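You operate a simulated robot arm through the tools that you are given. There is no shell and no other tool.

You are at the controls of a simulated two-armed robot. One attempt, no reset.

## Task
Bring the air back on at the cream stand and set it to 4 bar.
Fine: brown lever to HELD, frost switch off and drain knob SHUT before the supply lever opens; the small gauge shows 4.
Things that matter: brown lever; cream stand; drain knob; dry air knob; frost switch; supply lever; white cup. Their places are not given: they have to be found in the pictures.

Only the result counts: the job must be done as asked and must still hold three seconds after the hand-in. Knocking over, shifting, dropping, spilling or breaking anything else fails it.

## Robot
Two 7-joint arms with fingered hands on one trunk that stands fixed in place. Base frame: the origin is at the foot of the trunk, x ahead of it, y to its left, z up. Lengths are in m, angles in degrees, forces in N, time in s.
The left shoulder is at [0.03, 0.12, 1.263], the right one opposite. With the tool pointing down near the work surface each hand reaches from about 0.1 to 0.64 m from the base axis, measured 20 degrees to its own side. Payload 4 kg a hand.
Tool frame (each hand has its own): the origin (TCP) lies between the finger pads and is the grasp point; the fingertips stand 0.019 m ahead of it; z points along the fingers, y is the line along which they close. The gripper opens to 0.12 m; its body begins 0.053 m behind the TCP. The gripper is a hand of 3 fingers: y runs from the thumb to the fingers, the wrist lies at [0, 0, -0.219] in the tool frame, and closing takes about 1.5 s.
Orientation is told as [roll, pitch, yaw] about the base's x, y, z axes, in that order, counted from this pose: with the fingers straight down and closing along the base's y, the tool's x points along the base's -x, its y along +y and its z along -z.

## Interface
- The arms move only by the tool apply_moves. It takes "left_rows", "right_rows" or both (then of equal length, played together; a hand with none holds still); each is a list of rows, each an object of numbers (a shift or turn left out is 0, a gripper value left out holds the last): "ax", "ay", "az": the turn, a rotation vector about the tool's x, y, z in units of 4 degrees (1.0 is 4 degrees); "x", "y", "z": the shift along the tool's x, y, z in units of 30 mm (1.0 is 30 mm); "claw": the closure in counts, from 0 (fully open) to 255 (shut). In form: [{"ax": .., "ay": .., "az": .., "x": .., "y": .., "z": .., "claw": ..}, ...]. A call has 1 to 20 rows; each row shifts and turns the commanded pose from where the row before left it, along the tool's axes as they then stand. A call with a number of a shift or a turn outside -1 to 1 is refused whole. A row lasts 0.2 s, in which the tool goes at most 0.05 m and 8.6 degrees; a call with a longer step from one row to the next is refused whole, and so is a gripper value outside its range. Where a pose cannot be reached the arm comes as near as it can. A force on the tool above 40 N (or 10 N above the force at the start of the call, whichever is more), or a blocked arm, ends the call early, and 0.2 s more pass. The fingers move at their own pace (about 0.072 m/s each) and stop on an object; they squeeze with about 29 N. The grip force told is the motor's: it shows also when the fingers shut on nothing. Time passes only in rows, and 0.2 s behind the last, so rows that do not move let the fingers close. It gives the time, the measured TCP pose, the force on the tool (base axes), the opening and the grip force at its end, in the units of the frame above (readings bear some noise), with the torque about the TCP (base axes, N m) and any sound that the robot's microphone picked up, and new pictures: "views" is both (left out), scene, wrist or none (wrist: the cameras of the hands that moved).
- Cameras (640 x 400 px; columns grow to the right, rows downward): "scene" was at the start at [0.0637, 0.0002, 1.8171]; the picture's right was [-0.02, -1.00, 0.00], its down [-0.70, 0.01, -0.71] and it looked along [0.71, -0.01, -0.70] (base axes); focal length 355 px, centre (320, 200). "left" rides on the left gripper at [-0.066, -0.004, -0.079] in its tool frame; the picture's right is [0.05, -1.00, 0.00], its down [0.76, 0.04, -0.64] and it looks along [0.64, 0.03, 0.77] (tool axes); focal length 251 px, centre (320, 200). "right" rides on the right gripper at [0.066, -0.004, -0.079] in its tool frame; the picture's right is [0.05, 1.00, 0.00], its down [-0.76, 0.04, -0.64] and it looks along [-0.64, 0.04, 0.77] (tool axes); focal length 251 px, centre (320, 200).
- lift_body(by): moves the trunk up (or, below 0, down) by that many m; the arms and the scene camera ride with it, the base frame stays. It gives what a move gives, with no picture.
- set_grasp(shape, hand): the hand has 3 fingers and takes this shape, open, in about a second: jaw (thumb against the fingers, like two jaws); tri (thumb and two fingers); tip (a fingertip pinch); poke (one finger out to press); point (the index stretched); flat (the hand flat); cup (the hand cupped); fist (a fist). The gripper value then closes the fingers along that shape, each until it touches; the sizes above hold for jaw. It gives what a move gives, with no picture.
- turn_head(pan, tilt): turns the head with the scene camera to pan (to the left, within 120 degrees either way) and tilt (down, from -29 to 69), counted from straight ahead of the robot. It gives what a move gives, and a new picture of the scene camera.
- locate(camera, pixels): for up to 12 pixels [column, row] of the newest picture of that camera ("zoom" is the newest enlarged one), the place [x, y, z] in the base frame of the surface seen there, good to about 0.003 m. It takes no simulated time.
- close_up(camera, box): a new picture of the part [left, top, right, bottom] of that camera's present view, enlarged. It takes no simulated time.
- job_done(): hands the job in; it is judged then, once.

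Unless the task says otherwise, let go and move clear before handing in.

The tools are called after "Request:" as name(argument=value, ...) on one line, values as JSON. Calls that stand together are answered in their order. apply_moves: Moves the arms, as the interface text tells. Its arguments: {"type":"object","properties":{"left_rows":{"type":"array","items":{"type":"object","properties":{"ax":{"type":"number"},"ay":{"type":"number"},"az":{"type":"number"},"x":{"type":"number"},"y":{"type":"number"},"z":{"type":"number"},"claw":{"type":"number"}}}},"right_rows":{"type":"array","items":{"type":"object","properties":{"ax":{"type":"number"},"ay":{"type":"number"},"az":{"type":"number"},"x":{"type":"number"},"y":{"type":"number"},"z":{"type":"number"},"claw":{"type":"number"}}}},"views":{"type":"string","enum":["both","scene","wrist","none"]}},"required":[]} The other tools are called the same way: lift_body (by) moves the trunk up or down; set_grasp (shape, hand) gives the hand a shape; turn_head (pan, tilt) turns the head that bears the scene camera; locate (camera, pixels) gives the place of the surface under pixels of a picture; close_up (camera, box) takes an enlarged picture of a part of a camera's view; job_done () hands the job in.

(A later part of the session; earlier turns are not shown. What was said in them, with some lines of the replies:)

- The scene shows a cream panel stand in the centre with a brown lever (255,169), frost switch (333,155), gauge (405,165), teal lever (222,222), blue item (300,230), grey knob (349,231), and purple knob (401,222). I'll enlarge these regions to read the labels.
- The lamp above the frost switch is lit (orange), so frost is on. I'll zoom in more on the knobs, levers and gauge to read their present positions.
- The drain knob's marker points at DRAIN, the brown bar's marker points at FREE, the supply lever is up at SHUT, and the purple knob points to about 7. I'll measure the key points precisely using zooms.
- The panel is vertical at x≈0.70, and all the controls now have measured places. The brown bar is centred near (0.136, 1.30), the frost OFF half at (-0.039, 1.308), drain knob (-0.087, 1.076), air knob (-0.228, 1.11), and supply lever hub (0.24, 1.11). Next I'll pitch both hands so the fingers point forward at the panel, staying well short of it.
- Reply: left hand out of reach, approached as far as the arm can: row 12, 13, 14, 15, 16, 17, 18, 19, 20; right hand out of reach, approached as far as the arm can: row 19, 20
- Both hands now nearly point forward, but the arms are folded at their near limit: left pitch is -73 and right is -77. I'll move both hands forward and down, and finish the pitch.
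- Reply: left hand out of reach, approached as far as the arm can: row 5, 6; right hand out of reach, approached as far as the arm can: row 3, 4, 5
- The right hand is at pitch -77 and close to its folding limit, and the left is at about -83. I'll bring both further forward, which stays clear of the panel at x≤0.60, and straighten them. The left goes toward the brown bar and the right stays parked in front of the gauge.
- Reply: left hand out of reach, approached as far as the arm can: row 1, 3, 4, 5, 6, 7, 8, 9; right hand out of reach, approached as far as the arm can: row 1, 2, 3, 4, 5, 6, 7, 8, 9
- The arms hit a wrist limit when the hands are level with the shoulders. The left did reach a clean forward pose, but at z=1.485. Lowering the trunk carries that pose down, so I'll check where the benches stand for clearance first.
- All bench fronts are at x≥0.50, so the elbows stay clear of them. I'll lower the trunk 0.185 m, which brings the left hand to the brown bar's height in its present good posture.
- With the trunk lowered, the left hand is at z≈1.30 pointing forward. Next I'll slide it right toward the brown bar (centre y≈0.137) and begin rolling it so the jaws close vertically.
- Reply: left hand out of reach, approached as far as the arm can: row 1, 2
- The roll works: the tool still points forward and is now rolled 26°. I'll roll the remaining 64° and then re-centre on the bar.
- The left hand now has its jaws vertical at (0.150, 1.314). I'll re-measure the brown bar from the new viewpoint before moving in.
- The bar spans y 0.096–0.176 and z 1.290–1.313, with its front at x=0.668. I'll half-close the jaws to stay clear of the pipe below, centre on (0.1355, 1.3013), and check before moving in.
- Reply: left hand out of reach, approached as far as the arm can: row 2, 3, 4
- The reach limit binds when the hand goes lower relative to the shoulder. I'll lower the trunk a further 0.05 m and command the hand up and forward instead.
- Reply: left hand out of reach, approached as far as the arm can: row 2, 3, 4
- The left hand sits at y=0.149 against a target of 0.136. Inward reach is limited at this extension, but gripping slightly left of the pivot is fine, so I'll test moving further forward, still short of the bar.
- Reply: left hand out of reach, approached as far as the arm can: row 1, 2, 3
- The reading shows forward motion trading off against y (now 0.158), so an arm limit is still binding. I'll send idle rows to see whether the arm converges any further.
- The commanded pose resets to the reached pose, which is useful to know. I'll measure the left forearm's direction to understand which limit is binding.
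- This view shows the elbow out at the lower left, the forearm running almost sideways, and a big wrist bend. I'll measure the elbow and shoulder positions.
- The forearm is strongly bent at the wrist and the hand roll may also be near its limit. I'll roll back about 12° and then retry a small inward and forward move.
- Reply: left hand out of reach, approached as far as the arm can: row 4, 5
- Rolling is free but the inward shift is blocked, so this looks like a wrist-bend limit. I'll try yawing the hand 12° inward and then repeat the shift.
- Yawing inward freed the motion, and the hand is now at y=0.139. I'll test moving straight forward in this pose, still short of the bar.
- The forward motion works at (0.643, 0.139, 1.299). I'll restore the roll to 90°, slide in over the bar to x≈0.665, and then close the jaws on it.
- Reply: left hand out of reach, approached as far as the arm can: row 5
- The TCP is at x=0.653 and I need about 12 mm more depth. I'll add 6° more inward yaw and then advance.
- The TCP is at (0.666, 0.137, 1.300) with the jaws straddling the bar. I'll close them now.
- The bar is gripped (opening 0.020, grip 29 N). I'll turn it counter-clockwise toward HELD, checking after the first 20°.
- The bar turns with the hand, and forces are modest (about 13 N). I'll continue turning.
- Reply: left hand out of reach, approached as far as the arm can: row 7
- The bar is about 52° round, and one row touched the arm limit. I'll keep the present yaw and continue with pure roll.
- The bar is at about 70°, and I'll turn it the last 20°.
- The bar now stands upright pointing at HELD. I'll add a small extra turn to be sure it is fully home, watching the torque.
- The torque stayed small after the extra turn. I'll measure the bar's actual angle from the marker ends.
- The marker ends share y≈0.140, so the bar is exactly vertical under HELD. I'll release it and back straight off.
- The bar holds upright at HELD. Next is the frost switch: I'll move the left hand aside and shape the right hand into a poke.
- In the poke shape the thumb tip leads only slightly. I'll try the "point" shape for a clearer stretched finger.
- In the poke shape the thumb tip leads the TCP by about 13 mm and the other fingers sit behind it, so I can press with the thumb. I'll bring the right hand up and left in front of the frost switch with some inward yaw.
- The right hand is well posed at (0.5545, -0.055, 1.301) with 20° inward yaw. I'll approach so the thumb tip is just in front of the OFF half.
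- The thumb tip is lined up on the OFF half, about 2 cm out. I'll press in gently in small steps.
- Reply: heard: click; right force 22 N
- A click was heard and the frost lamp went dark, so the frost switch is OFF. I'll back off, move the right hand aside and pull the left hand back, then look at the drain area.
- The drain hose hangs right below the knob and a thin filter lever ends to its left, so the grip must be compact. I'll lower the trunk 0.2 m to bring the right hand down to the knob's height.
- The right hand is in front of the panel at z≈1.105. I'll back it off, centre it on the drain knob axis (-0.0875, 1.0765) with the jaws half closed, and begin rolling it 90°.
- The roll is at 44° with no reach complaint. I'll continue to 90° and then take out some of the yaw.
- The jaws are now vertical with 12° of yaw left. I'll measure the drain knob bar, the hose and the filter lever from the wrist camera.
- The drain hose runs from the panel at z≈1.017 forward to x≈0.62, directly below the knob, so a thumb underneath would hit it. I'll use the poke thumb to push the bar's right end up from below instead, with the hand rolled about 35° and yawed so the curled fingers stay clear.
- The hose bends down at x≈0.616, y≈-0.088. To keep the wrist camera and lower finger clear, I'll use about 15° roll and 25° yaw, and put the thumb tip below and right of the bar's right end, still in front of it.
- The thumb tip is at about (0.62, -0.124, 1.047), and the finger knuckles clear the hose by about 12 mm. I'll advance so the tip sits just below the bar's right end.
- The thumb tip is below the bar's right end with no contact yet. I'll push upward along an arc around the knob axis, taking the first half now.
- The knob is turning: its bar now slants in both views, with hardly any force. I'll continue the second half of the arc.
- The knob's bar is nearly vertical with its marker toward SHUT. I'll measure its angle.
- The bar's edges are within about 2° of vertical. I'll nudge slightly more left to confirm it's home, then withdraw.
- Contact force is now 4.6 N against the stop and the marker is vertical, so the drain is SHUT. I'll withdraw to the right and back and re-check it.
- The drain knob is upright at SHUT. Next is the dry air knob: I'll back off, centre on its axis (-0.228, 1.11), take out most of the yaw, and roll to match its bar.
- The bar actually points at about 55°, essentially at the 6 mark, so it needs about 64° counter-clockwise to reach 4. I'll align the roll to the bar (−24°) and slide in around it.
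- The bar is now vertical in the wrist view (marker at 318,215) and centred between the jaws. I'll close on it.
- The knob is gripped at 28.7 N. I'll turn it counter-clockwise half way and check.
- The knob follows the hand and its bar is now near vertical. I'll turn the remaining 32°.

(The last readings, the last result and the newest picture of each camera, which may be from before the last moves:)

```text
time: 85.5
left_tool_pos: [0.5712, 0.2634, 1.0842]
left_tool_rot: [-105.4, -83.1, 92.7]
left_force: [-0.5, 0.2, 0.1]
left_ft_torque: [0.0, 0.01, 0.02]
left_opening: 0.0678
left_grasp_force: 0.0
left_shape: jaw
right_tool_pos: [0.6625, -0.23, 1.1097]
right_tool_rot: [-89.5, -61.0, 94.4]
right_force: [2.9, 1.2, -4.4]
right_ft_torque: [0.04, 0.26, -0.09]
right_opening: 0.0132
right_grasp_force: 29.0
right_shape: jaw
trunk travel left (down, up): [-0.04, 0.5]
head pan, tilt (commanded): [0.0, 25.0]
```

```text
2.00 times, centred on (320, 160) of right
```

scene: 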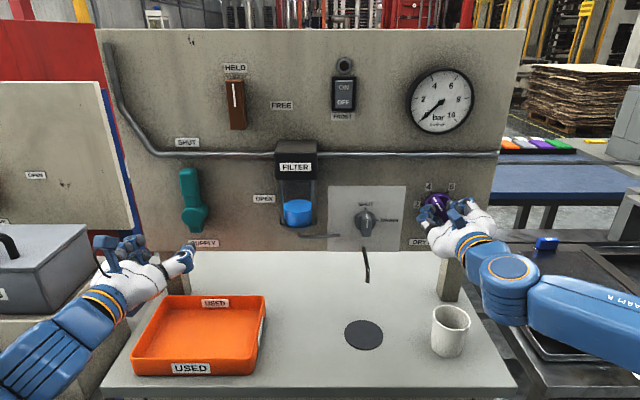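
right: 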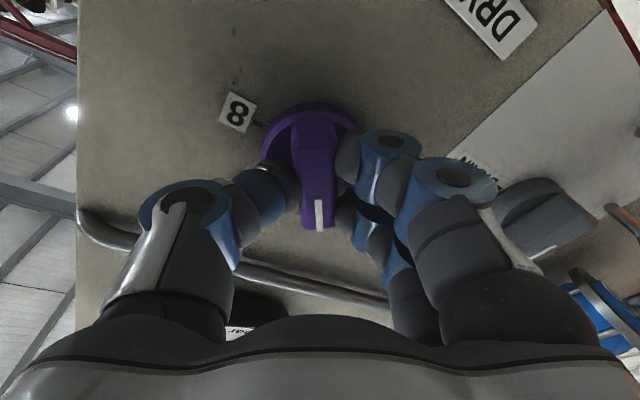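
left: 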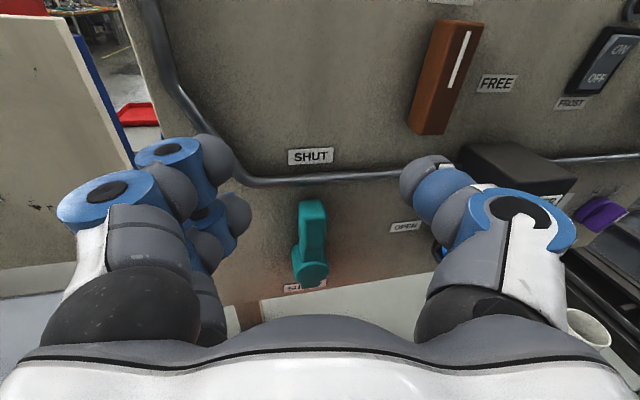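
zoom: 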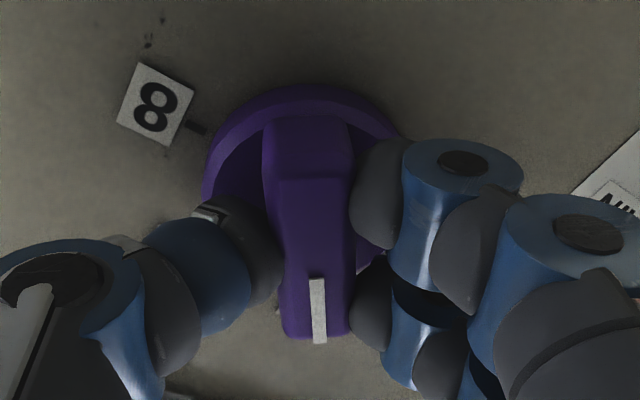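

The knob bar now points at the 4 tick. I'll keep the right hand holding it so I can fine-tune from the gauge. Now I'll measure the supply lever with the left hand's camera and the scene.

Request:
close_up(camera="scene", box=[140, 130, 300, 260])

Request:
locate(camera="zoom", pixels=[[180, 165], [218, 165], [200, 160], [185, 220], [222, 220], [205, 235], [230, 300], [225, 345], [240, 325], [195, 330], [190, 50], [495, 275]])

Request:
close_up(camera="left", box=[200, 0, 520, 200])

```text
3.08 times, centred on (220, 195) of scene
```

zoom: 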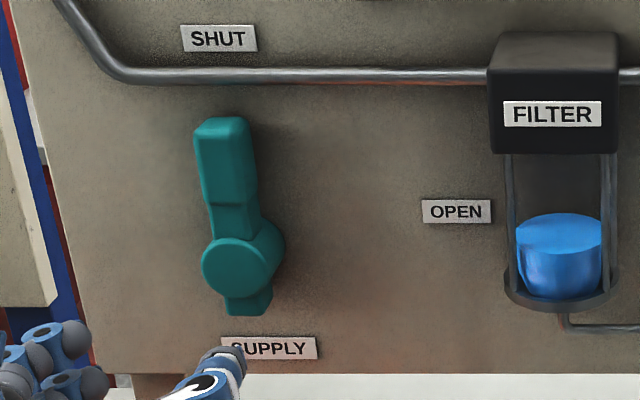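

```text
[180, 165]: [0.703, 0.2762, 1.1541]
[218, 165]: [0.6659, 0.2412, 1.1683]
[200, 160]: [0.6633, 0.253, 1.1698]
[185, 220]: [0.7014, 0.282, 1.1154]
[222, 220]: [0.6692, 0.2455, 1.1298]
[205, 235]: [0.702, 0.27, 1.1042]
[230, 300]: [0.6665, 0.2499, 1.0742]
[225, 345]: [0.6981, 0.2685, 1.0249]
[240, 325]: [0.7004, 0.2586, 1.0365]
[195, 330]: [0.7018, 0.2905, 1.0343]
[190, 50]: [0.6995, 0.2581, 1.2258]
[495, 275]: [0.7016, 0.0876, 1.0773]
```

```text
2.00 times, centred on (360, 100) of left
```

zoom: 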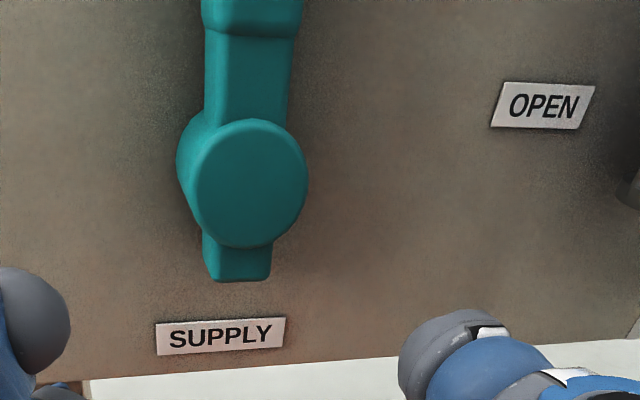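

Request:
locate(camera="zoom", pixels=[[250, 182], [200, 182], [305, 182], [250, 125], [250, 245], [245, 70], [210, 70], [290, 70], [250, 20], [240, 270], [210, 20], [295, 20]])

Request:
close_up(camera="scene", box=[170, 150, 250, 220])

Request:
locate(camera="zoom", pixels=[[150, 180], [110, 180], [190, 180], [150, 250], [115, 250], [195, 250], [160, 330], [120, 330], [205, 330], [150, 140]])

```text
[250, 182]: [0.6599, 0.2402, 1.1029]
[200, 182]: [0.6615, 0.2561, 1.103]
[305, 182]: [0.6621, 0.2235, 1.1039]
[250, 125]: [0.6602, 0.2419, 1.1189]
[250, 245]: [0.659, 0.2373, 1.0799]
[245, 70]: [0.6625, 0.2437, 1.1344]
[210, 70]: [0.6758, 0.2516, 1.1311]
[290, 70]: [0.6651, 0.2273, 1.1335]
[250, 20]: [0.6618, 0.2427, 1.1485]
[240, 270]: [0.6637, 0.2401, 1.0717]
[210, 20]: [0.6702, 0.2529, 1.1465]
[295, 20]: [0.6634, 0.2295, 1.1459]
```

```text
5.71 times, centred on (210, 185) of scene
```

zoom: 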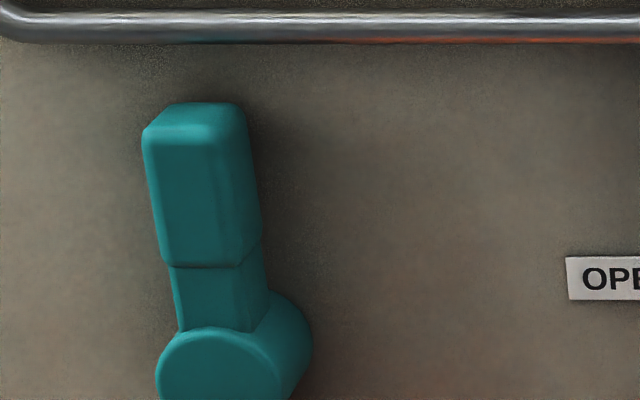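

```text
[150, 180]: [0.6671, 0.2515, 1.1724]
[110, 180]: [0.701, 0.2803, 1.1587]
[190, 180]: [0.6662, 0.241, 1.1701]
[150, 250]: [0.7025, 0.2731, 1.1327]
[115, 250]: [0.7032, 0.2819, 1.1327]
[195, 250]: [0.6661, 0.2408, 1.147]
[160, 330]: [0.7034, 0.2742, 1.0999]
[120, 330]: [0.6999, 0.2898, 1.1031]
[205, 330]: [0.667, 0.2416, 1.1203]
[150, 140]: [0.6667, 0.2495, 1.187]
```

The hub is at (0.240, 1.100), and the handle is centred at y≈0.241, spanning z 1.145–1.19 with its front at x≈0.666. I'll square up the left hand and put it in front of the handle at z≈1.165.

Request:
apply_moves(left_rows=[{"az": 0.85, "ax": -1}, {"az": 0.85, "ax": -1}, {"x": -0.66, "y": -0.2, "z": 0.2}, {"x": -0.66, "y": -0.2, "z": 0.2}, {"x": -0.66, "y": -0.2, "z": 0.2}, {"x": -0.66, "y": -0.15, "z": 0.3}, {}], views="both")

```text
time: 87.1
left_tool_pos: [0.5919, 0.2394, 1.1655]
left_tool_rot: [178.2, -88.7, 177.4]
left_force: [-0.5, 0.1, 0.2]
left_ft_torque: [0.03, 0.03, 0.01]
left_opening: 0.0678
left_grasp_force: 0.0
left_shape: jaw
right_tool_pos: [0.6614, -0.2285, 1.1114]
right_tool_rot: [-89.6, -61.3, 94.4]
right_force: [1.8, 2.2, -6.8]
right_ft_torque: [0.02, 0.28, -0.06]
right_opening: 0.0127
right_grasp_force: 29.6
right_shape: jaw
trunk travel left (down, up): [-0.04, 0.5]
head pan, tilt (commanded): [0.0, 25.0]
```

scene: 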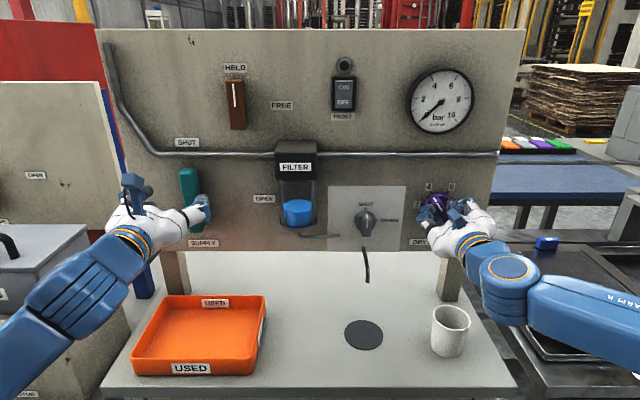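
left: 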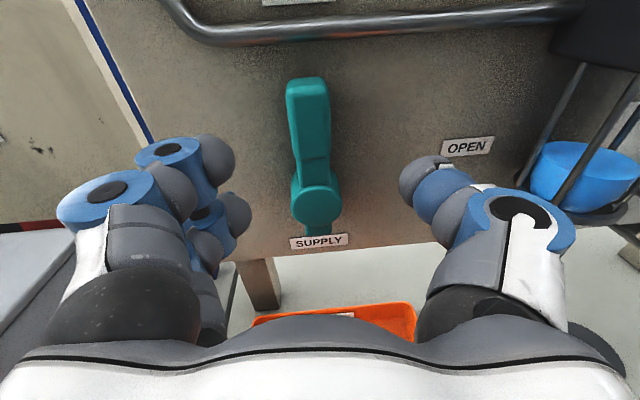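

The left hand is squared up at (0.592, 0.239, 1.1655) with the handle between its open jaws. I'll slide forward around the handle.

Request:
apply_moves(left_rows=[{"z": 0.61, "y": 0.06}, {"z": 0.61, "y": 0.06}, {"z": 0.61, "y": 0.06}, {"z": 0.61, "y": 0.06}, {}], views="both")

```text
time: 88.3
left_tool_pos: [0.6691, 0.2405, 1.1652]
left_tool_rot: [177.5, -88.7, 178.2]
left_force: [0.3, -0.8, -0.4]
left_ft_torque: [0.0, 0.02, -0.04]
left_opening: 0.0678
left_grasp_force: 0.1
left_shape: jaw
right_tool_pos: [0.6619, -0.2287, 1.1103]
right_tool_rot: [-89.6, -61.2, 94.4]
right_force: [0.4, 2.1, -6.8]
right_ft_torque: [0.01, 0.21, -0.09]
right_opening: 0.013
right_grasp_force: 29.5
right_shape: jaw
trunk travel left (down, up): [-0.04, 0.5]
head pan, tilt (commanded): [0.0, 25.0]
```

scene: 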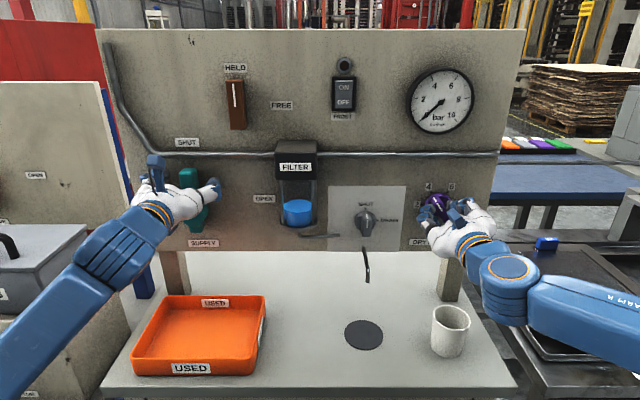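
left: 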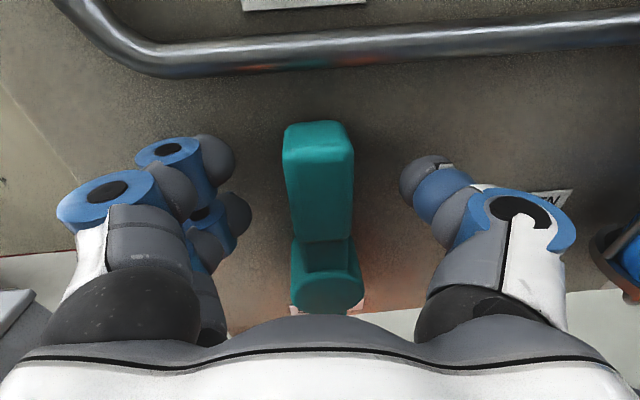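

The handle is centred between the left fingers. Before opening the supply I'll close the grip and re-verify the three preconditions in a close-up.

Request:
apply_moves(left_rows=[{"claw": 255}, {"claw": 255}, {"claw": 255}, {"claw": 255}, {"claw": 255}], views="both")

Request:
close_up(camera="scene", box=[200, 40, 420, 250])

```text
time: 89.5
left_tool_pos: [0.6693, 0.2404, 1.1641]
left_tool_rot: [178.2, -88.7, 177.3]
left_force: [7.6, -0.4, 1.1]
left_ft_torque: [0.02, 0.01, 0.1]
left_opening: 0.022
left_grasp_force: 28.7
left_shape: jaw
right_tool_pos: [0.6631, -0.2305, 1.1099]
right_tool_rot: [-89.6, -61.1, 94.4]
right_force: [-3.5, 2.7, -7.3]
right_ft_torque: [0.03, 0.25, -0.08]
right_opening: 0.0129
right_grasp_force: 28.9
right_shape: jaw
trunk travel left (down, up): [-0.04, 0.5]
head pan, tilt (commanded): [0.0, 25.0]
```

scene: 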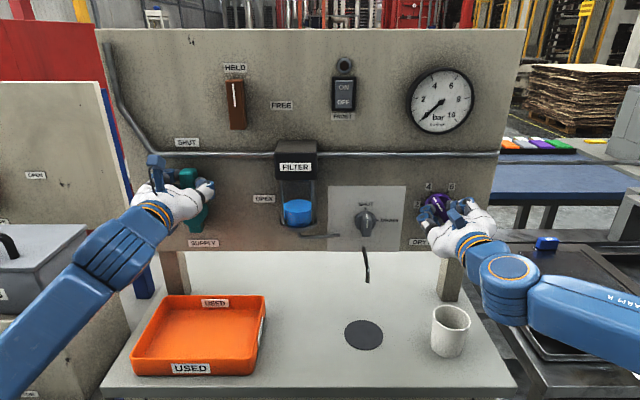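
left: 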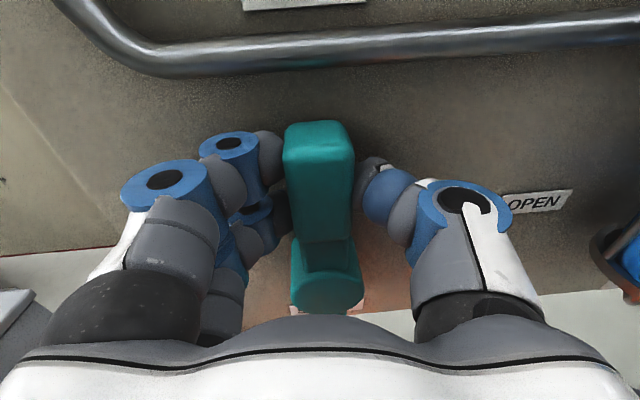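

```text
1.90 times, centred on (310, 145) of scene
```

zoom: 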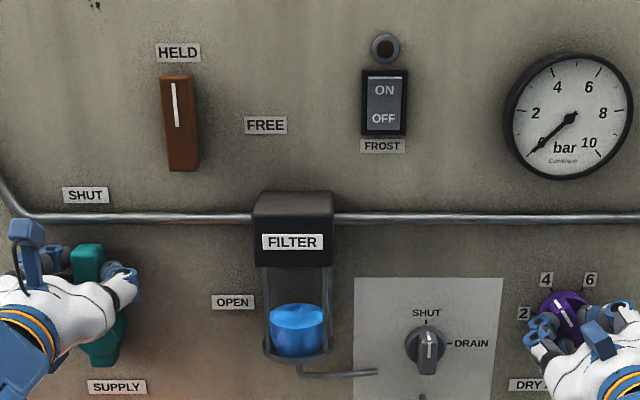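

Brown is HELD, the frost lamp is off and the drain is SHUT, so the supply may open. The lever is gripped (28.7 N), and I'll swing it clockwise along its arc, checking after 24°.

Request:
apply_moves(left_rows=[{"az": 1, "y": -0.149, "x": 0.005, "z": 0.011, "ax": 0.09}, {"az": 1, "y": -0.149, "x": 0.005, "z": 0.011, "ax": 0.09, "ay": -0.006}, {"az": 1, "y": -0.149, "x": 0.005, "z": 0.011, "ax": 0.089, "ay": -0.012}, {"az": 1, "y": -0.149, "x": 0.005, "z": 0.011, "ax": 0.088, "ay": -0.019}, {"az": 1, "y": -0.149, "x": 0.005, "z": 0.011, "ax": 0.087, "ay": -0.025}, {"az": 1, "y": -0.149, "x": 0.005, "z": 0.011, "ax": 0.085, "ay": -0.031}], views="both")

```text
time: 90.9
left_tool_pos: [0.6676, 0.2148, 1.1591]
left_tool_rot: [92.9, -65.8, -99.3]
left_force: [14.4, 2.8, 0.8]
left_ft_torque: [0.1, 0.04, 0.25]
left_opening: 0.0212
left_grasp_force: 29.1
left_shape: jaw
right_tool_pos: [0.6629, -0.2295, 1.1088]
right_tool_rot: [-89.6, -61.2, 94.5]
right_force: [-8.7, -0.1, -5.4]
right_ft_torque: [0.01, 0.21, -0.09]
right_opening: 0.0129
right_grasp_force: 28.9
right_shape: jaw
trunk travel left (down, up): [-0.04, 0.5]
head pan, tilt (commanded): [0.0, 25.0]
```

scene: 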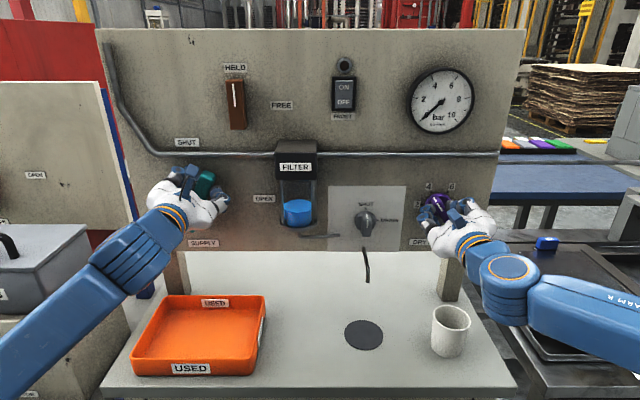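
left: 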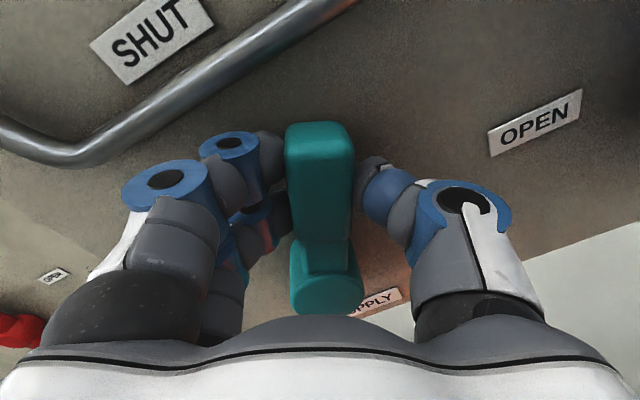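

The lever follows nicely: TCP (0.2148, 1.1591) matches the planned arc. I'll continue the swing.

Request:
apply_moves(left_rows=[{"az": 1, "y": -0.149, "x": 0.005, "z": 0.03, "ax": 0.082, "ay": -0.037}, {"az": 1, "y": -0.149, "x": 0.005, "z": 0.03, "ax": 0.079, "ay": -0.042}, {"az": 1, "y": -0.149, "x": 0.005, "z": 0.02, "ax": 0.076, "ay": -0.048}, {"az": 1, "y": -0.149, "x": 0.005, "z": 0.02, "ax": 0.073, "ay": -0.053}, {"az": 1, "y": -0.149, "x": 0.005, "z": 0.015, "ax": 0.069, "ay": -0.058}, {"az": 1, "y": -0.149, "x": 0.005, "z": 0.015, "ax": 0.065, "ay": -0.063}, {"az": 1, "y": -0.149, "x": 0.005, "z": 0.01, "ax": 0.06, "ay": -0.067}, {"az": 1, "y": -0.149, "x": 0.005, "z": 0.01, "ax": 0.055, "ay": -0.07}], views="both")

```text
time: 92.7
left_tool_pos: [0.6697, 0.187, 1.1384]
left_tool_rot: [91.4, -33.8, -100.2]
left_force: [-4.7, 12.8, -5.0]
left_ft_torque: [0.15, 0.13, 0.38]
left_opening: 0.022
left_grasp_force: 29.1
left_shape: jaw
right_tool_pos: [0.6634, -0.2284, 1.1096]
right_tool_rot: [-89.6, -60.9, 94.3]
right_force: [1.8, -3.1, -7.3]
right_ft_torque: [0.01, 0.18, -0.13]
right_opening: 0.0129
right_grasp_force: 29.3
right_shape: jaw
trunk travel left (down, up): [-0.04, 0.5]
head pan, tilt (commanded): [0.0, 25.0]
```

scene: 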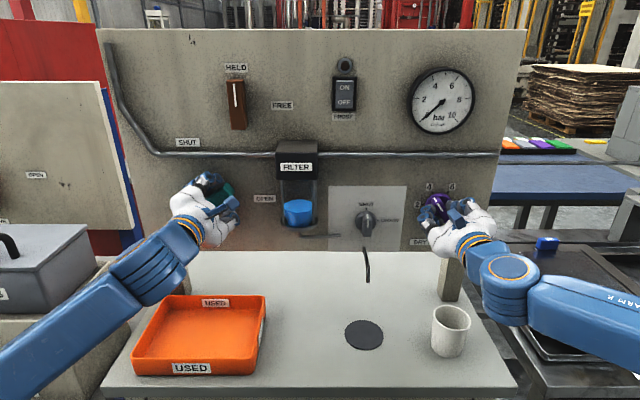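
left: 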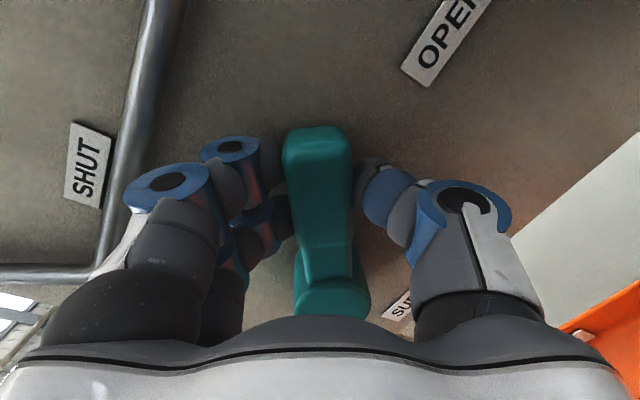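

The lever is 56° round and on the arc. I'll swing it the rest of the way to OPEN.

Request:
apply_moves(left_rows=[{"az": 1, "y": -0.155, "x": 0.01, "ax": 0.05, "ay": -0.074}, {"az": 1, "y": -0.155, "x": 0.005, "ax": 0.045, "ay": -0.078}, {"az": 1, "y": -0.152, "x": 0.005, "ax": 0.04, "ay": -0.08}, {"az": 1, "y": -0.152, "x": 0.005, "ax": 0.034, "ay": -0.083}, {"az": 1, "y": -0.149, "x": 0.005, "ax": 0.028, "ay": -0.085}, {"az": 1, "y": -0.149, "x": 0.005, "ax": 0.022, "ay": -0.087}, {"az": 1, "y": -0.149, "x": 0.005, "ax": 0.016, "ay": -0.088}, {"az": 1, "y": -0.149, "x": 0.005, "ax": 0.01, "ay": -0.09}], views="both")

Request:
close_up(camera="scene", box=[390, 50, 490, 140])

```text
time: 94.5
left_tool_pos: [0.666, 0.174, 1.1085]
left_tool_rot: [91.4, -1.6, -102.5]
left_force: [16.1, 8.6, 17.6]
left_ft_torque: [-0.14, -0.2, 0.19]
left_opening: 0.0203
left_grasp_force: 29.2
left_shape: jaw
right_tool_pos: [0.663, -0.2296, 1.11]
right_tool_rot: [-89.6, -61.2, 94.4]
right_force: [-0.5, -2.9, -6.3]
right_ft_torque: [-0.01, 0.16, -0.09]
right_opening: 0.013
right_grasp_force: 29.3
right_shape: jaw
trunk travel left (down, up): [-0.04, 0.5]
head pan, tilt (commanded): [0.0, 25.0]
```

scene: 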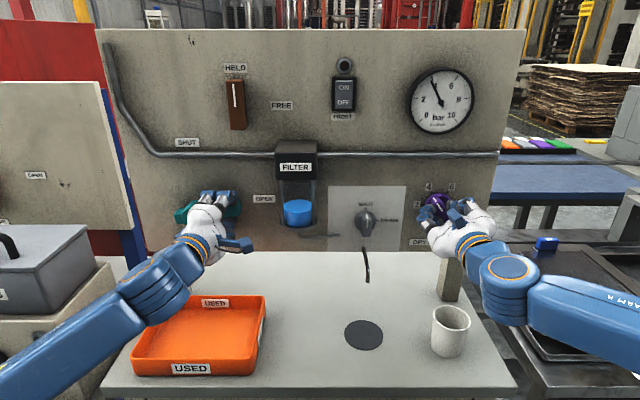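
left: 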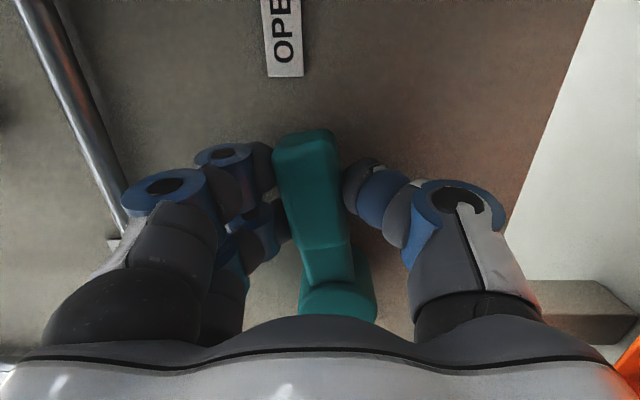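

```text
4.44 times, centred on (440, 95) of scene
```

zoom: 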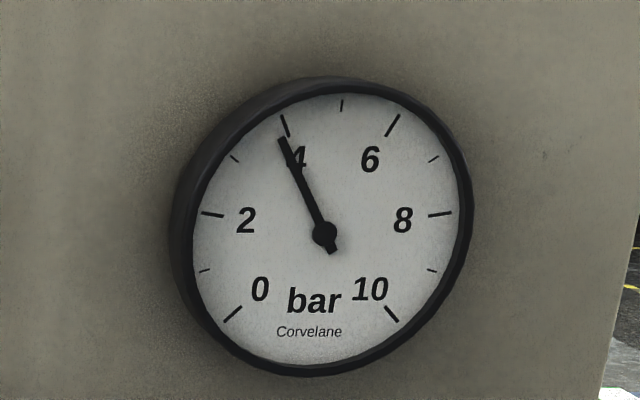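

The gauge rose to about 4 as the supply opened. I'll look closely at the gauge and the lever's final position.

Request:
close_up(camera="scene", box=[405, 65, 475, 130])

Request:
close_up(camera="scene", box=[160, 160, 300, 270])

Request:
close_up(camera="left", box=[200, 40, 440, 340])

```text
6.15 times, centred on (440, 98) of scene
```

zoom: 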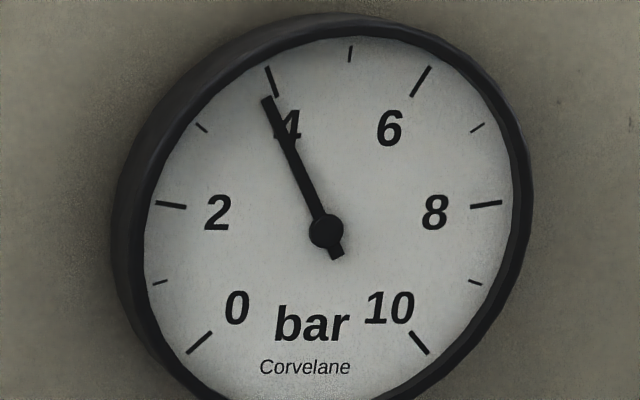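

```text
3.64 times, centred on (230, 215) of scene
```

zoom: 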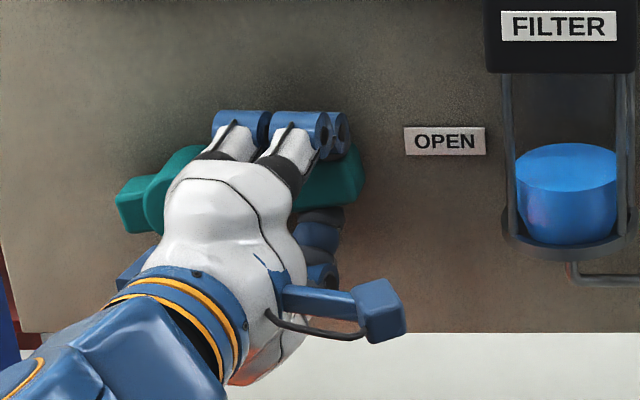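

```text
1.33 times, centred on (320, 190) of left
```

zoom: 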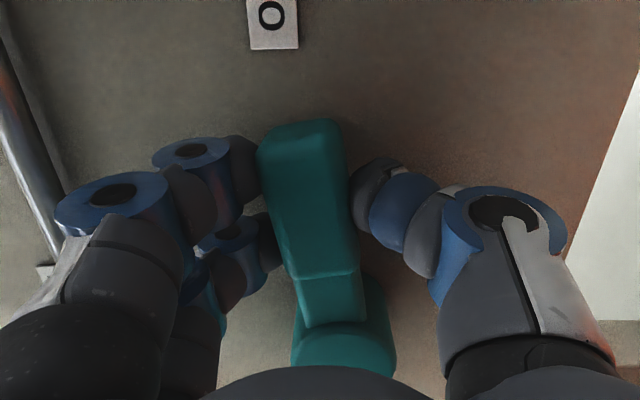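

The needle reads about 3.85, and the left hand feels 17 N, so the lever may be at its stop. I'll measure the lever's angle.

Request:
close_up(camera="scene", box=[160, 160, 300, 270])

Request:
locate(camera="zoom", pixels=[[135, 205], [125, 195], [160, 190], [320, 190], [345, 185], [355, 165], [335, 200], [350, 195], [445, 140]])

Request:
locate(camera="left", pixels=[[310, 150], [315, 180], [322, 220], [330, 260], [340, 300], [285, 160], [335, 160], [345, 240], [300, 240]])

```text
3.64 times, centred on (230, 215) of scene
```

zoom: 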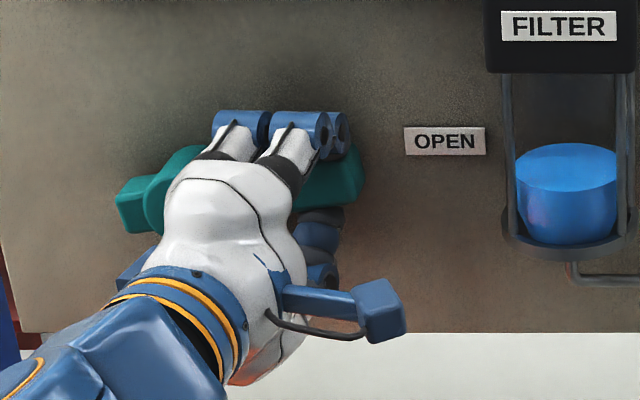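

```text
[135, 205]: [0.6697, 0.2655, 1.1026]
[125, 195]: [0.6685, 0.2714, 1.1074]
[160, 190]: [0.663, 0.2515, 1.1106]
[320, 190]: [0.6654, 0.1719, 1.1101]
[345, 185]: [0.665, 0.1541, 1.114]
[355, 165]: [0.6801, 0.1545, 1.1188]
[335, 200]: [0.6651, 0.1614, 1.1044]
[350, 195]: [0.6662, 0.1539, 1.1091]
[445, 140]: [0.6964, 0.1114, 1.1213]
```

```text
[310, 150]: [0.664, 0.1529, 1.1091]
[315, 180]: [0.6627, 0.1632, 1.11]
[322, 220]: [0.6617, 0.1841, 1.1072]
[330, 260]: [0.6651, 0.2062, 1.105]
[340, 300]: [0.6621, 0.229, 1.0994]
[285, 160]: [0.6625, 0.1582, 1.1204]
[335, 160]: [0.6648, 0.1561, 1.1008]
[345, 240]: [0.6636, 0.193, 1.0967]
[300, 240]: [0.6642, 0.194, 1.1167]
```

The lever is about 7° above horizontal, roughly toward the OPEN label. I'll press it slightly further to see whether it's at its stop.

Request:
apply_moves(left_rows=[{"y": -0.1, "az": 0.4}, {"y": -0.1, "az": 0.4}, {}], views="both")

Request:
locate(camera="left", pixels=[[310, 150], [322, 220], [330, 260], [340, 300], [285, 160], [335, 160], [345, 240], [300, 240]])

Request:
close_up(camera="scene", box=[405, 65, 475, 130])

```text
time: 95.3
left_tool_pos: [0.6655, 0.1728, 1.104]
left_tool_rot: [91.6, 1.5, -102.5]
left_force: [7.5, 5.3, 29.7]
left_ft_torque: [-0.18, -0.41, 0.15]
left_opening: 0.0203
left_grasp_force: 28.6
left_shape: jaw
right_tool_pos: [0.6621, -0.229, 1.1104]
right_tool_rot: [-89.7, -61.1, 94.3]
right_force: [10.4, 3.6, -8.3]
right_ft_torque: [0.08, 0.22, -0.07]
right_opening: 0.0127
right_grasp_force: 29.1
right_shape: jaw
trunk travel left (down, up): [-0.04, 0.5]
head pan, tilt (commanded): [0.0, 25.0]
```

scene: 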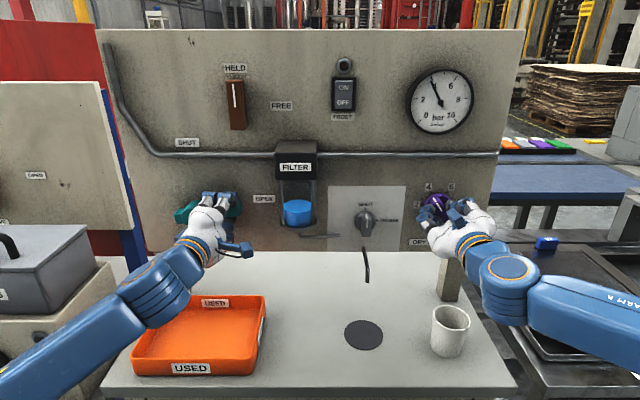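
left: 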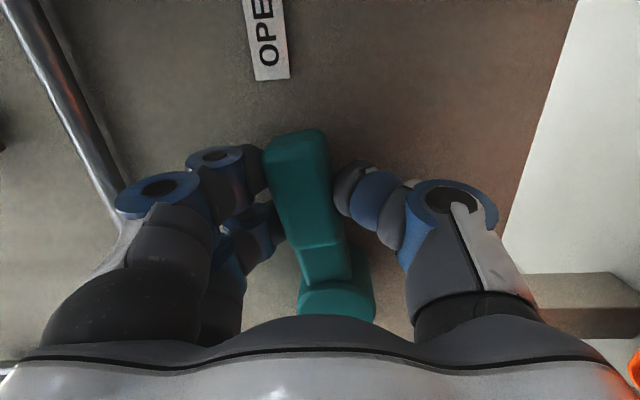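

```text
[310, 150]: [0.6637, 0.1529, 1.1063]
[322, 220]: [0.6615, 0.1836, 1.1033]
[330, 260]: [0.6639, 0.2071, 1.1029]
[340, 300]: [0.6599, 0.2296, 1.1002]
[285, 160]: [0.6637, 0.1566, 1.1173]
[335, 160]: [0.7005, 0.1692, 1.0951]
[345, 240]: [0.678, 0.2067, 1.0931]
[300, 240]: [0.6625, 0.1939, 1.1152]
```

```text
6.15 times, centred on (440, 98) of scene
```

zoom: 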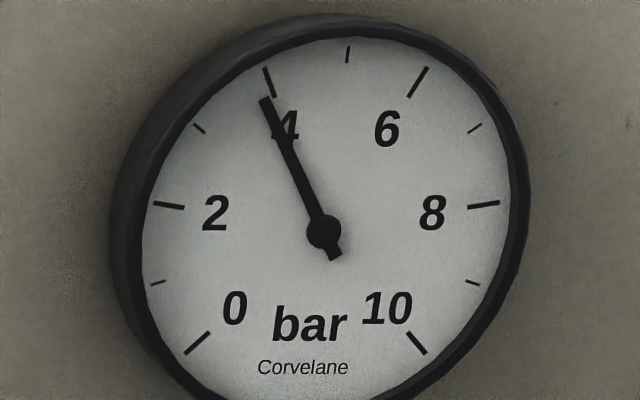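

Pressing harder (30 N) didn't move the lever, so it is at its OPEN stop. I'll relax the push, release the lever and back the left hand away.

Request:
apply_moves(left_rows=[{"y": 0.15}, {"claw": 110}, {"claw": 110}, {"claw": 110}, {"claw": 110}, {"z": -0.4}, {"z": -0.7}, {"z": -0.7}, {"z": -0.7}, {}], views="both")

Request:
close_up(camera="scene", box=[160, 150, 300, 260])

Request:
close_up(camera="scene", box=[405, 65, 475, 130])

```text
time: 97.5
left_tool_pos: [0.5948, 0.1922, 1.1026]
left_tool_rot: [91.0, 1.5, -102.4]
left_force: [-0.3, -0.3, -0.1]
left_ft_torque: [0.0, -0.01, -0.01]
left_opening: 0.068
left_grasp_force: 0.0
left_shape: jaw
right_tool_pos: [0.6633, -0.2288, 1.1108]
right_tool_rot: [-89.7, -61.1, 94.4]
right_force: [1.4, 2.6, -6.7]
right_ft_torque: [-0.01, 0.2, -0.05]
right_opening: 0.0128
right_grasp_force: 28.8
right_shape: jaw
trunk travel left (down, up): [-0.04, 0.5]
head pan, tilt (commanded): [0.0, 25.0]
```

scene: 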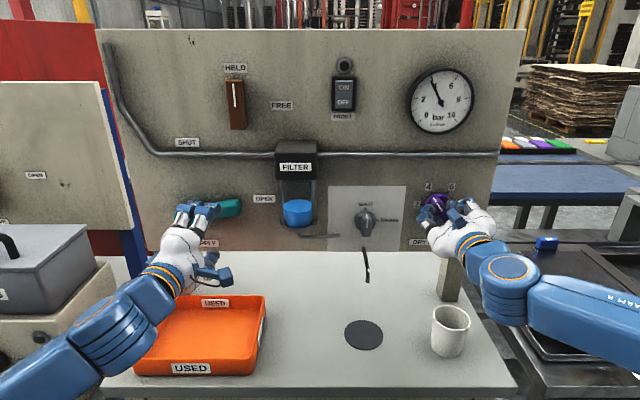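
left: 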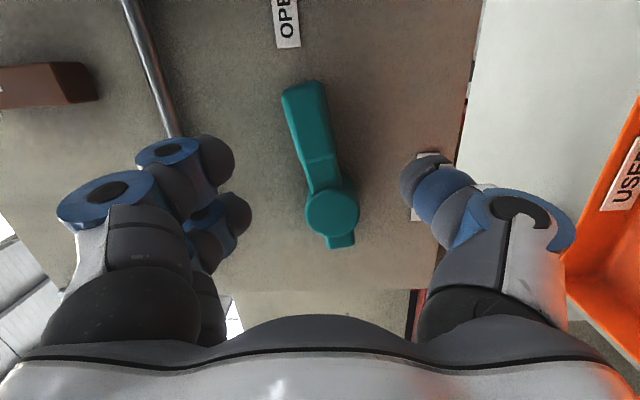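

```text
3.64 times, centred on (230, 205) of scene
```

zoom: 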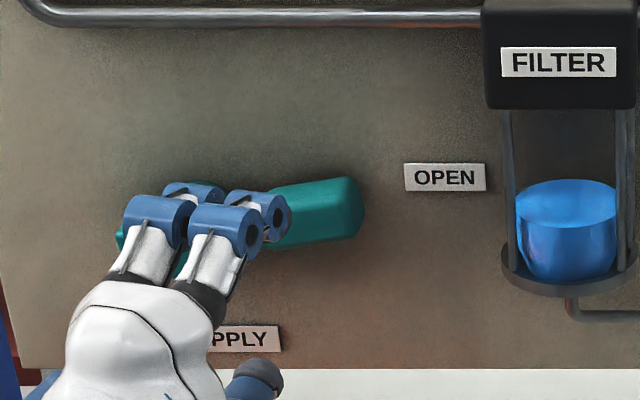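

```text
6.15 times, centred on (440, 98) of scene
```

zoom: 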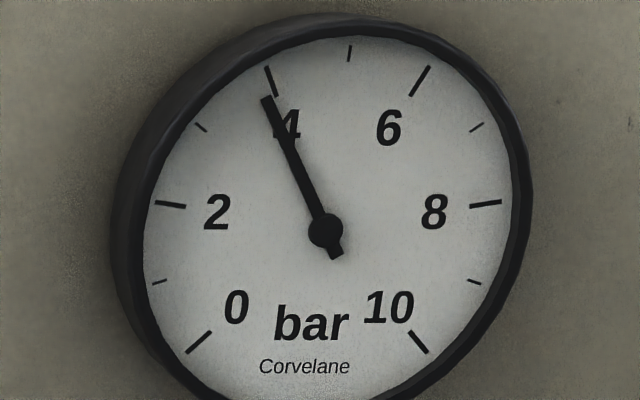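

The lever rests toward OPEN and the gauge steadies just under 4 (needle tip at 266,98 versus the tick at 271,82). I'll turn the dry air knob slightly clockwise, about 4°, and re-read it.

Request:
apply_moves(right_rows=[{"az": 0.5}, {"az": 0.5}, {}, {}, {}], views="scene")

Request:
close_up(camera="scene", box=[405, 65, 475, 130])

Request:
locate(camera="left", pixels=[[300, 90], [312, 135], [320, 175], [333, 212], [288, 95], [320, 90], [300, 155], [338, 150], [341, 242]])

```text
time: 98.7
left_tool_pos: [0.5948, 0.1915, 1.1032]
left_tool_rot: [91.1, 1.4, -102.4]
left_force: [0.1, -0.3, -0.2]
left_ft_torque: [0.01, 0.04, 0.01]
left_opening: 0.0676
left_grasp_force: 0.0
left_shape: jaw
right_tool_pos: [0.6624, -0.2299, 1.1106]
right_tool_rot: [-89.6, -65.1, 94.5]
right_force: [3.4, 2.3, -2.6]
right_ft_torque: [-0.01, 0.08, -0.01]
right_opening: 0.0125
right_grasp_force: 29.2
right_shape: jaw
trunk travel left (down, up): [-0.04, 0.5]
head pan, tilt (commanded): [0.0, 25.0]
```

scene: 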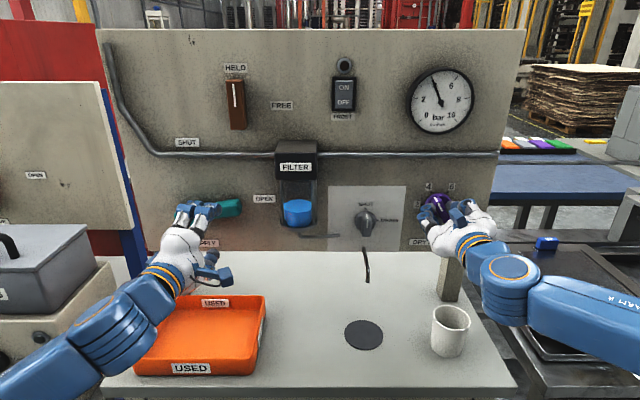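

```text
6.15 times, centred on (440, 98) of scene
```

zoom: 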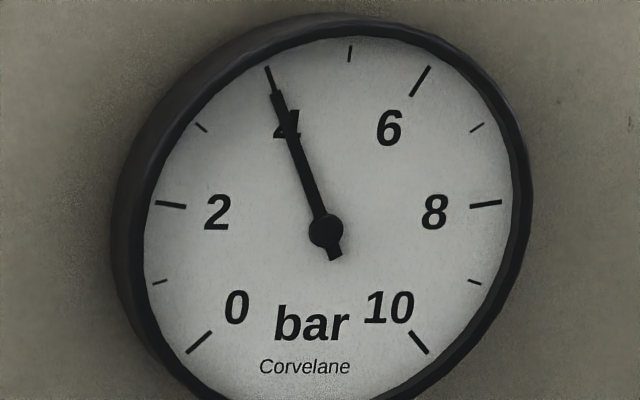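

```text
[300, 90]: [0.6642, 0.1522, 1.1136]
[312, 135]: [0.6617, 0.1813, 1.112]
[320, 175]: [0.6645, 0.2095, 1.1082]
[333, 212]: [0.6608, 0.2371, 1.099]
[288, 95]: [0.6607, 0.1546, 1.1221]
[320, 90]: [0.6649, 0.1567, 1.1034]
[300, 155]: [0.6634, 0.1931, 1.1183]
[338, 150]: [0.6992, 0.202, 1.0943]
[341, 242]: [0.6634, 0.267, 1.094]
```

The needle now overlays the 4 tick. I'll take a tighter look to judge whether a touch more is needed.

Request:
close_up(camera="scene", box=[425, 68, 460, 103])

```text
11.43 times, centred on (442, 86) of scene
```

zoom: 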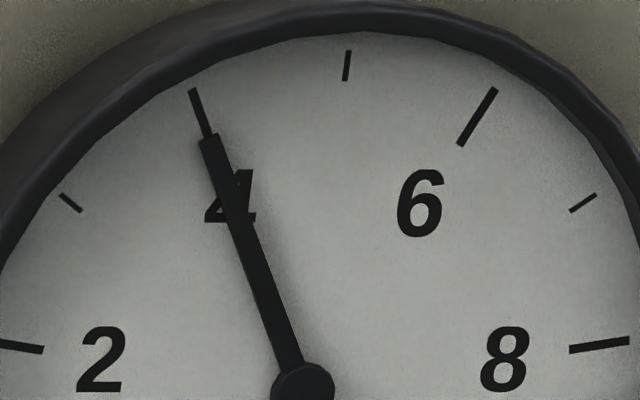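

The needle lines up with the 4 tick. I'll release the knob carefully and back the right hand straight off.

Request:
apply_moves(right_rows=[{"claw": 110}, {"claw": 110}, {"claw": 110}, {"claw": 110}, {"claw": 110}, {"z": -0.4}, {"z": -0.7}, {"z": -0.7}, {"z": -0.7}, {}], views="both")

Request:
close_up(camera="scene", box=[425, 68, 460, 103])

Request:
close_up(camera="scene", box=[200, 40, 480, 250])

```text
time: 100.9
left_tool_pos: [0.5932, 0.1903, 1.1027]
left_tool_rot: [91.2, 1.3, -102.5]
left_force: [1.3, -0.2, -0.6]
left_ft_torque: [-0.01, -0.04, -0.03]
left_opening: 0.0677
left_grasp_force: 0.1
left_shape: jaw
right_tool_pos: [0.5877, -0.2354, 1.1119]
right_tool_rot: [-89.7, -65.1, 94.5]
right_force: [-0.3, 0.4, 0.0]
right_ft_torque: [0.01, -0.01, 0.03]
right_opening: 0.0681
right_grasp_force: 0.1
right_shape: jaw
trunk travel left (down, up): [-0.04, 0.5]
head pan, tilt (commanded): [0.0, 25.0]
```

scene: 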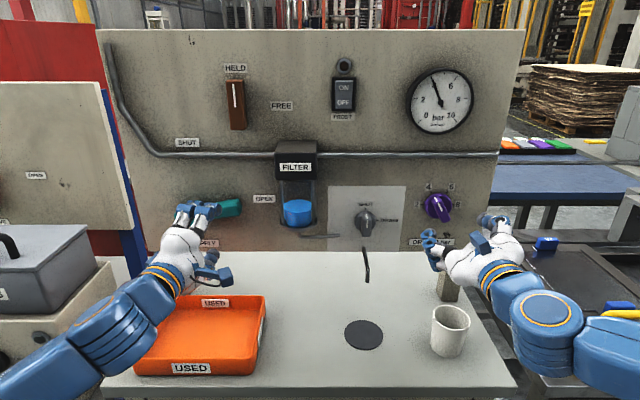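
right: 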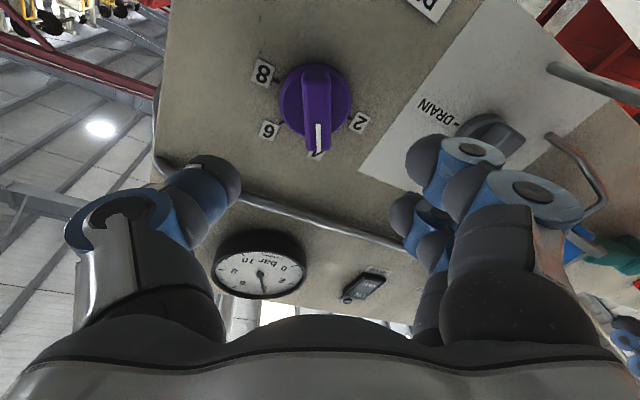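

```text
11.43 times, centred on (442, 86) of scene
```

zoom: 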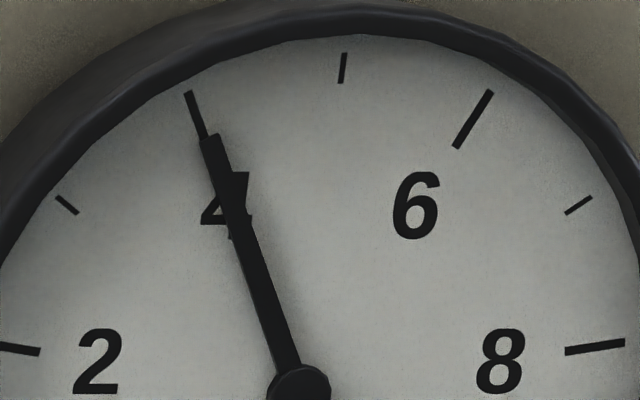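

```text
1.90 times, centred on (340, 145) of scene
```

zoom: 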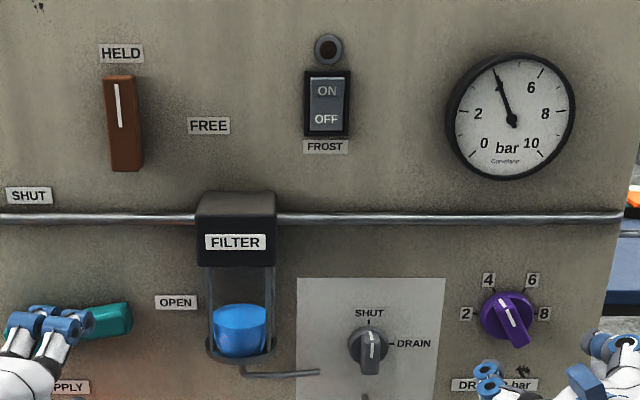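

The gauge holds at 4, the brown lever is at HELD, the frost lamp is dark, the drain is SHUT and the dry air knob is at 4. I'll draw both hands further clear and make a final check of the supply lever and surroundings.

Request:
apply_moves(left_rows=[{"z": -0.7}, {"z": -0.7}, {"z": -0.5}, {}], right_rows=[{"z": -0.7}, {"z": -0.7}, {"z": -0.5}, {}], views="both")

Request:
close_up(camera="scene", box=[100, 30, 500, 280])

Request:
close_up(camera="scene", box=[405, 65, 475, 130])

```text
time: 101.9
left_tool_pos: [0.5378, 0.2044, 1.1012]
left_tool_rot: [91.2, 1.4, -102.4]
left_force: [-0.2, 0.1, 0.6]
left_ft_torque: [-0.02, 0.0, 0.0]
left_opening: 0.0677
left_grasp_force: 0.1
left_shape: jaw
right_tool_pos: [0.5304, -0.239, 1.1101]
right_tool_rot: [-89.7, -65.1, 94.6]
right_force: [-1.1, -0.6, 1.0]
right_ft_torque: [-0.02, -0.03, 0.01]
right_opening: 0.068
right_grasp_force: 0.1
right_shape: jaw
trunk travel left (down, up): [-0.04, 0.5]
head pan, tilt (commanded): [0.0, 25.0]
```

scene: 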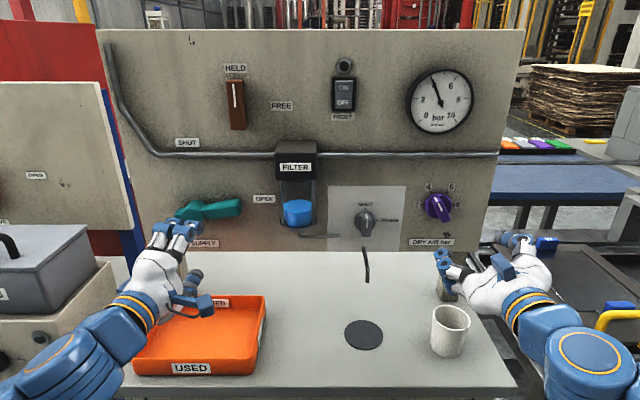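
right: 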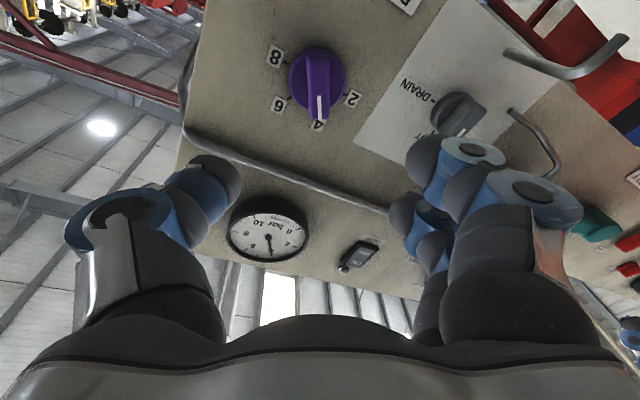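
left: 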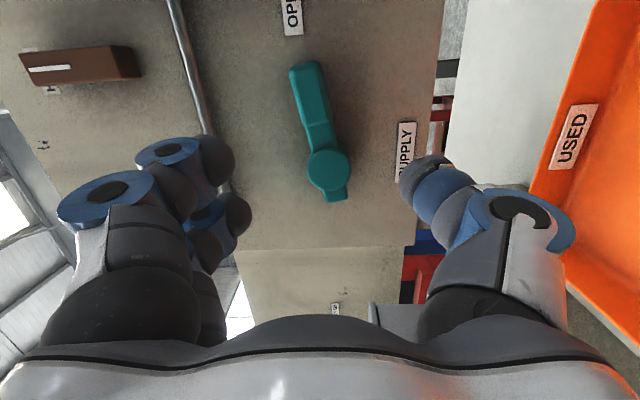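

```text
1.60 times, centred on (300, 155) of scene
```

zoom: 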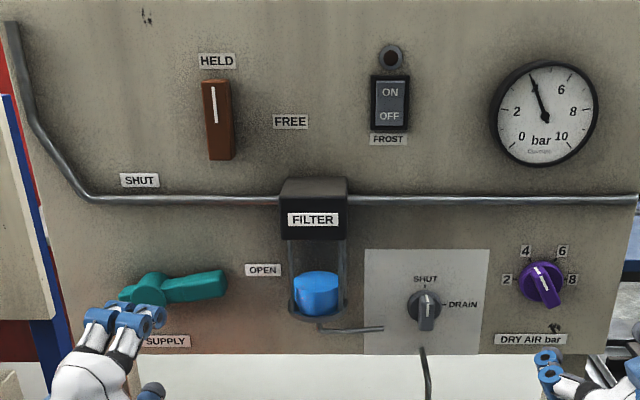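

```text
6.15 times, centred on (440, 98) of scene
```

zoom: 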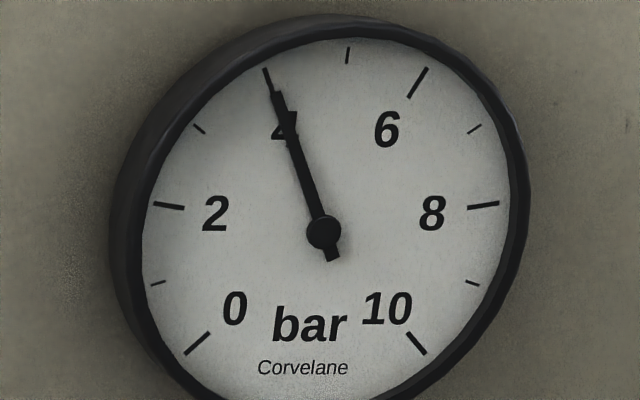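

Everything reads as asked: brown at HELD, frost lamp off, drain at SHUT, supply lever pointing at its OPEN label, and the gauge steady on 4. The cup and tray are untouched and both hands are clear, so I'm handing in the job.

Request:
job_done()

```text
The job is handed in.
```

The air is back on at the cream stand and the small gauge reads 4 bar. I handed the job in; no verdict has come back yet.

- **Before the supply opened:** the brown lever was at HELD, the frost switch was off (it clicked and its lamp went dark), and the drain knob was at SHUT.
- **Supply lever:** it rests toward its OPEN label, about 9° above horizontal. Pressing it with 30 N moved it no further, so I took that as its stop.
- **Pressure:** the gauge first read about 3.85. I turned the dry air knob about 4° clockwise and the needle settled on the 4 mark. It still read 4 after I let go.
- **Surroundings:** I did not touch the white cup, and it and the tray look unmoved in the last picture. Both hands were clear of the stand at hand-in.
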